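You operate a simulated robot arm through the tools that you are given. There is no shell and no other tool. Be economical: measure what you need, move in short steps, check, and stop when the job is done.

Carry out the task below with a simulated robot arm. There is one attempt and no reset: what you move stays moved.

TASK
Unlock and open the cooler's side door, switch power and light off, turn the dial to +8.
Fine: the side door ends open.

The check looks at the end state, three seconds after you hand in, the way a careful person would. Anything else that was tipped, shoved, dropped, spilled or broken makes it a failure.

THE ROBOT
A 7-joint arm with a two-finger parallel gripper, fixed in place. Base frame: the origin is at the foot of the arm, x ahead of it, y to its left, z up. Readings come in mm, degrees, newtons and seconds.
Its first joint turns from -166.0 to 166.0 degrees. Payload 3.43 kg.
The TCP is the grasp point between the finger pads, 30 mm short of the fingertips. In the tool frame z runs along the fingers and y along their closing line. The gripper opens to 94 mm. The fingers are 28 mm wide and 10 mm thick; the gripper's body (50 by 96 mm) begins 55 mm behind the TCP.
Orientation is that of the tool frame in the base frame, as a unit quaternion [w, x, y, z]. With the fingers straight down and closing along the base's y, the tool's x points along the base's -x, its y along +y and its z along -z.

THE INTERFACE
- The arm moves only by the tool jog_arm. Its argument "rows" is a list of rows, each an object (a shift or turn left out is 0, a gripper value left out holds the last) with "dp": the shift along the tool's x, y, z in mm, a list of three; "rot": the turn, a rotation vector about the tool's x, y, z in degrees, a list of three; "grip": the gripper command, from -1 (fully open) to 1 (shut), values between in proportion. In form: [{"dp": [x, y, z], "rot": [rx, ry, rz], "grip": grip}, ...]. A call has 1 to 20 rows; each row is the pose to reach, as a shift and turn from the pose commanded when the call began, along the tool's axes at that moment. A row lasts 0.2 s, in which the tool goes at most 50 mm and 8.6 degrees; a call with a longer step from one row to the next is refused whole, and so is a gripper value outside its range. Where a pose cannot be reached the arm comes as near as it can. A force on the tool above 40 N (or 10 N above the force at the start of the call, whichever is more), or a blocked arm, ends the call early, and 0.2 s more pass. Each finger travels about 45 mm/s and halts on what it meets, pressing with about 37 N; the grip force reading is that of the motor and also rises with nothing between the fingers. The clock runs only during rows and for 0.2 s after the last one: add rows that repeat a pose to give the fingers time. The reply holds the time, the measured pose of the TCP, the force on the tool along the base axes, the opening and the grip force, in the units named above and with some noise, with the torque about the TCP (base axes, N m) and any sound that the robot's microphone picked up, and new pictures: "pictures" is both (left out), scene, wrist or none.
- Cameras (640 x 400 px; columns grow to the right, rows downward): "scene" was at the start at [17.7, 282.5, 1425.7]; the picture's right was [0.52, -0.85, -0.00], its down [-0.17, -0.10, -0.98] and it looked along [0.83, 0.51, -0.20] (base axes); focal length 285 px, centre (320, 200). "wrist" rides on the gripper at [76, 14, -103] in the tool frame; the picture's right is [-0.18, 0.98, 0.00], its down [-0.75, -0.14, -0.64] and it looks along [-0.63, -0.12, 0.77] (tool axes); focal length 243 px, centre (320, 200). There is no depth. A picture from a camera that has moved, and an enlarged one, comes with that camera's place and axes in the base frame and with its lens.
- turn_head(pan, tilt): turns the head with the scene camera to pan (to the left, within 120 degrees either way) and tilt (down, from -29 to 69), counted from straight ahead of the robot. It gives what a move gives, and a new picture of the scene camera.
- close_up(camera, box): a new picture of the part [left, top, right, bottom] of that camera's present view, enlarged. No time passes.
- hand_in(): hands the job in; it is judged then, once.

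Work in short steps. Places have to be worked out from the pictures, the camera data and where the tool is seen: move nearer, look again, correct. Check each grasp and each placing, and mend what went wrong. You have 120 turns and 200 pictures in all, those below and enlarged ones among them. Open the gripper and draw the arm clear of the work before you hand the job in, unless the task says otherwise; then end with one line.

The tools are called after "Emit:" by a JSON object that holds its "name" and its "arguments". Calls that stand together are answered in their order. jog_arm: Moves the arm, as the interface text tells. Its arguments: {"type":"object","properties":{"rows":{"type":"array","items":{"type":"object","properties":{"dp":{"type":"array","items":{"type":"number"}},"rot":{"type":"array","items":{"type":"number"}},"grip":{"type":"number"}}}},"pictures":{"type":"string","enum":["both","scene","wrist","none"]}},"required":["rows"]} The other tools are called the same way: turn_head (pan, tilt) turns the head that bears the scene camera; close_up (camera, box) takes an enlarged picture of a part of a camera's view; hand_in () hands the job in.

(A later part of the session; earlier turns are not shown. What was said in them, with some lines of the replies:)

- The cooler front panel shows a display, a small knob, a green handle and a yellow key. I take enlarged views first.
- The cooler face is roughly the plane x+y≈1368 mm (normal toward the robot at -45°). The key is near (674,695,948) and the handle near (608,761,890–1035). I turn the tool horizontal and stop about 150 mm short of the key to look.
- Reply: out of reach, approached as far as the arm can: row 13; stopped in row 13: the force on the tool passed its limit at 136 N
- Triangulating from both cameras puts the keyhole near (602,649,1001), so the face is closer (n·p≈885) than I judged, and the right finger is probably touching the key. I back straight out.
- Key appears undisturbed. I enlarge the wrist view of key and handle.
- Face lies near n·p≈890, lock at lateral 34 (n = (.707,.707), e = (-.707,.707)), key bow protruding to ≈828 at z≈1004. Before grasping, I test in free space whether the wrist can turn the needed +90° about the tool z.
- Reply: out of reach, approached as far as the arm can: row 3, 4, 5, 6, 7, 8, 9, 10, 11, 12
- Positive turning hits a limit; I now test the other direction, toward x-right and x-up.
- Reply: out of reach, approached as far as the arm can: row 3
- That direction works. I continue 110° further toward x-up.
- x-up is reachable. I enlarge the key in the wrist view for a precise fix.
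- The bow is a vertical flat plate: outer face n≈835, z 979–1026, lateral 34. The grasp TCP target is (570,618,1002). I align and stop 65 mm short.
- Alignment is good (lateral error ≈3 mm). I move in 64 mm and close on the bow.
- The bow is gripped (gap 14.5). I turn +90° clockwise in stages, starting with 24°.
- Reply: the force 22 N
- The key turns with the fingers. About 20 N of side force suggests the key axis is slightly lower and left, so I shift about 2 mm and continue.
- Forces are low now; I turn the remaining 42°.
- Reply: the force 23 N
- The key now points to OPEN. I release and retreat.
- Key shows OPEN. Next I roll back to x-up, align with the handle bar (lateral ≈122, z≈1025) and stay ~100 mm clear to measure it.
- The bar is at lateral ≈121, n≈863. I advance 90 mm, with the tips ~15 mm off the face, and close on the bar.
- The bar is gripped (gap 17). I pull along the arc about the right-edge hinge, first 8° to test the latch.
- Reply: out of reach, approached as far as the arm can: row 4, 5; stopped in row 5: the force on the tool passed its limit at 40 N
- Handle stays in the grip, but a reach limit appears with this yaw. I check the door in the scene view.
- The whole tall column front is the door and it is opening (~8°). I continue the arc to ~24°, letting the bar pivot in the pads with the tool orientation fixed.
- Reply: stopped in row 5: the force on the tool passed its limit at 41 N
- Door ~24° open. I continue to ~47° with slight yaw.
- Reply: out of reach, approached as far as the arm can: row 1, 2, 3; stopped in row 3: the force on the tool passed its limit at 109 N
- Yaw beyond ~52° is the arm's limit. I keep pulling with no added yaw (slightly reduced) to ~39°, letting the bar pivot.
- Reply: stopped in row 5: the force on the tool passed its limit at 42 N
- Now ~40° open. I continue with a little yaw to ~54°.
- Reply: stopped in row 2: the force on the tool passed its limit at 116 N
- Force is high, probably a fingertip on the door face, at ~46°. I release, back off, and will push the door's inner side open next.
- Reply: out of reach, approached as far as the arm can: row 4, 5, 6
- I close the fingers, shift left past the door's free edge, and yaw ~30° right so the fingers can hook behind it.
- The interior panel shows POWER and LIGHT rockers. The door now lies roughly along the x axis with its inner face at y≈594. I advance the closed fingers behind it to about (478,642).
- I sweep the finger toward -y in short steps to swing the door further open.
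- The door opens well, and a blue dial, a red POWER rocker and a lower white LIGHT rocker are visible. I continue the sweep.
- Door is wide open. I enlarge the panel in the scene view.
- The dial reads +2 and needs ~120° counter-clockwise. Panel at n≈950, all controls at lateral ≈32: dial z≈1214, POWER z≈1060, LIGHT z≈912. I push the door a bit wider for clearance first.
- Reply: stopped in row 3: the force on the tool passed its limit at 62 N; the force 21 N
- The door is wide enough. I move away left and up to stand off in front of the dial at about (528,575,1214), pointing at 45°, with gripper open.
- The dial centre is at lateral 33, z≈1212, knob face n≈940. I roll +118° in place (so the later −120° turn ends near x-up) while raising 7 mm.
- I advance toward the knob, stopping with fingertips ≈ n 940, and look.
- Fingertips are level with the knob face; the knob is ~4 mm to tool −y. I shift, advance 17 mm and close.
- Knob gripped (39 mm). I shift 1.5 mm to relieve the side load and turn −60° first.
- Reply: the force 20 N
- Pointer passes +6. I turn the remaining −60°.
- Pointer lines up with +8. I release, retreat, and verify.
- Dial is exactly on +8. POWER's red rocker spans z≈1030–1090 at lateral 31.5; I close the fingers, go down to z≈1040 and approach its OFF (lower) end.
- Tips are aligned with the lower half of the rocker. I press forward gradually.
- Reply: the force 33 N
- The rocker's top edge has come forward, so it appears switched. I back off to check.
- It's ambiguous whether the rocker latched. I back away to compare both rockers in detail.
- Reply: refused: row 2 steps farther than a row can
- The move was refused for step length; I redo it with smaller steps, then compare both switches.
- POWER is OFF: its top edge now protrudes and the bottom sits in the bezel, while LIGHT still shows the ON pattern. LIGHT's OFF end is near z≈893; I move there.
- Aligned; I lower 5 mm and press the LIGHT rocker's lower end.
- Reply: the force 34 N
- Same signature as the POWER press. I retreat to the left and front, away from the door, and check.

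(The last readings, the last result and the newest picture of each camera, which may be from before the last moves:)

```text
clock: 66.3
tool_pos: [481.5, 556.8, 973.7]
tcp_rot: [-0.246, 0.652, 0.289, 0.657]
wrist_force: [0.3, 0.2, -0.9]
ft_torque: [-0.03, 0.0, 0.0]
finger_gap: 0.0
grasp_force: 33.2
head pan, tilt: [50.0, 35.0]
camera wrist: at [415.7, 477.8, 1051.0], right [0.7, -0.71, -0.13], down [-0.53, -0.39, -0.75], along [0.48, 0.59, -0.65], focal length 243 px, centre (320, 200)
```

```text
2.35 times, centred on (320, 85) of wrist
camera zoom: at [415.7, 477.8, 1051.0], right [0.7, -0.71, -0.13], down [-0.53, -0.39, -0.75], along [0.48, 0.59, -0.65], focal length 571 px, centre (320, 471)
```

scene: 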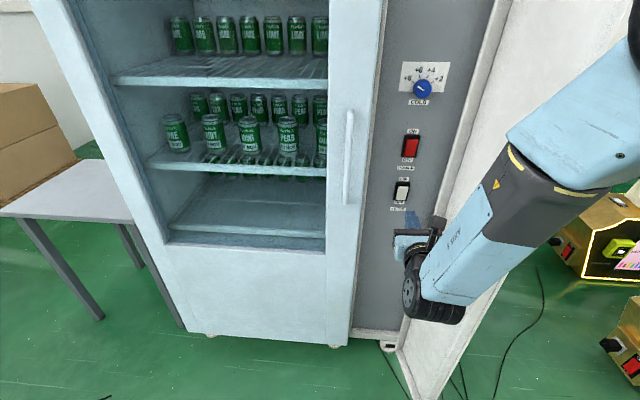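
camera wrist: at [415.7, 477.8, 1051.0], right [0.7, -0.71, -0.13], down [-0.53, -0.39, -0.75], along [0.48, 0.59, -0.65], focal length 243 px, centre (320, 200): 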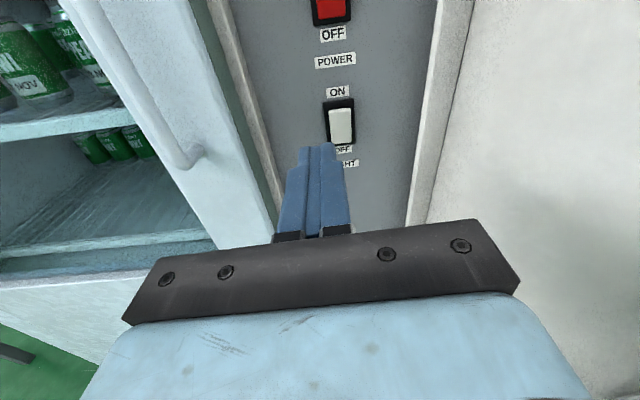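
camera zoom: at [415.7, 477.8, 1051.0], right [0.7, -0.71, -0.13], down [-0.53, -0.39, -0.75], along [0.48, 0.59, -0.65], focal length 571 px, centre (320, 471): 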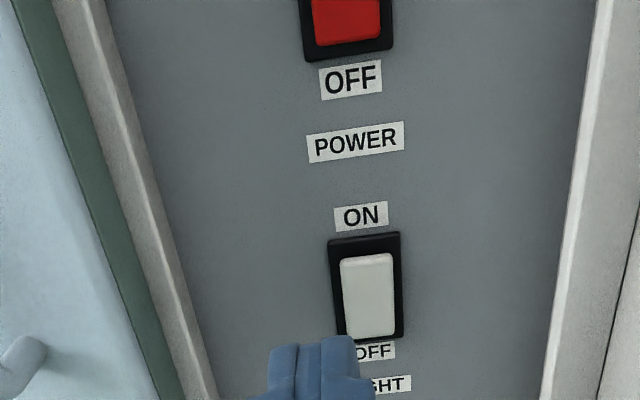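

The cabinet light is out and both rockers show OFF. I open the gripper and draw the arm clear, then do a final check.

Emit:
{"name": "jog_arm", "arguments": {"rows": [{"dp": [30, -15, -20], "grip": -0.5}, {"dp": [70, -30, -35]}, {"dp": [110, -45, -45]}, {"dp": [150, -55, -55]}, {"dp": [190, -60, -60]}, {"dp": [190, -60, -60]}]}}

Emit:
{"name": "turn_head", "arguments": {"pan": 35, "tilt": 25}}

```text
clock: 67.7
tool_pos: [391.3, 565.5, 1158.0]
tcp_rot: [-0.247, 0.651, 0.29, 0.656]
wrist_force: [-0.1, 0.0, 0.4]
ft_torque: [0.01, 0.02, 0.01]
finger_gap: 70.2
grasp_force: 0.1
head pan, tilt: [50.0, 35.0]
camera wrist: at [324.8, 488.0, 1236.6], right [0.7, -0.71, -0.13], down [-0.53, -0.39, -0.75], along [0.48, 0.59, -0.65], focal length 243 px, centre (320, 200)
```

scene: 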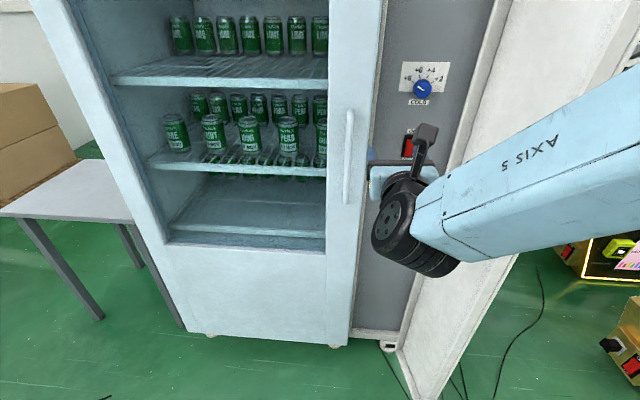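
wrist: 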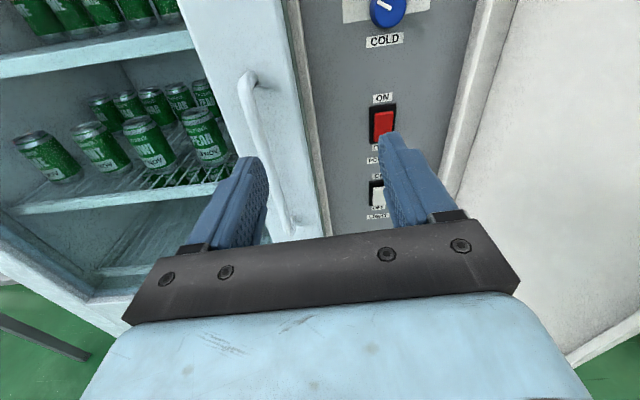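

```text
clock: 68.5
tool_pos: [391.8, 565.4, 1158.3]
tcp_rot: [-0.249, 0.651, 0.289, 0.656]
wrist_force: [-0.6, -0.1, -0.6]
ft_torque: [0.0, 0.01, 0.01]
finger_gap: 70.6
grasp_force: 0.0
head pan, tilt: [35.0, 25.0]
```

scene: 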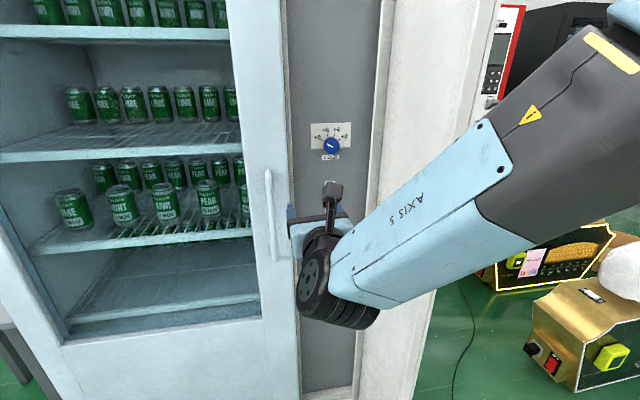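

The door stands open, power and light are off, the dial is on +8, and the arm is clear with the gripper open. I hand in.

Emit:
{"name": "hand_in", "arguments": {}}

```text
The job is handed in.
```

The job is handed in: the side door is unlocked and standing open, power and light are both switched off, and the dial is on +8.
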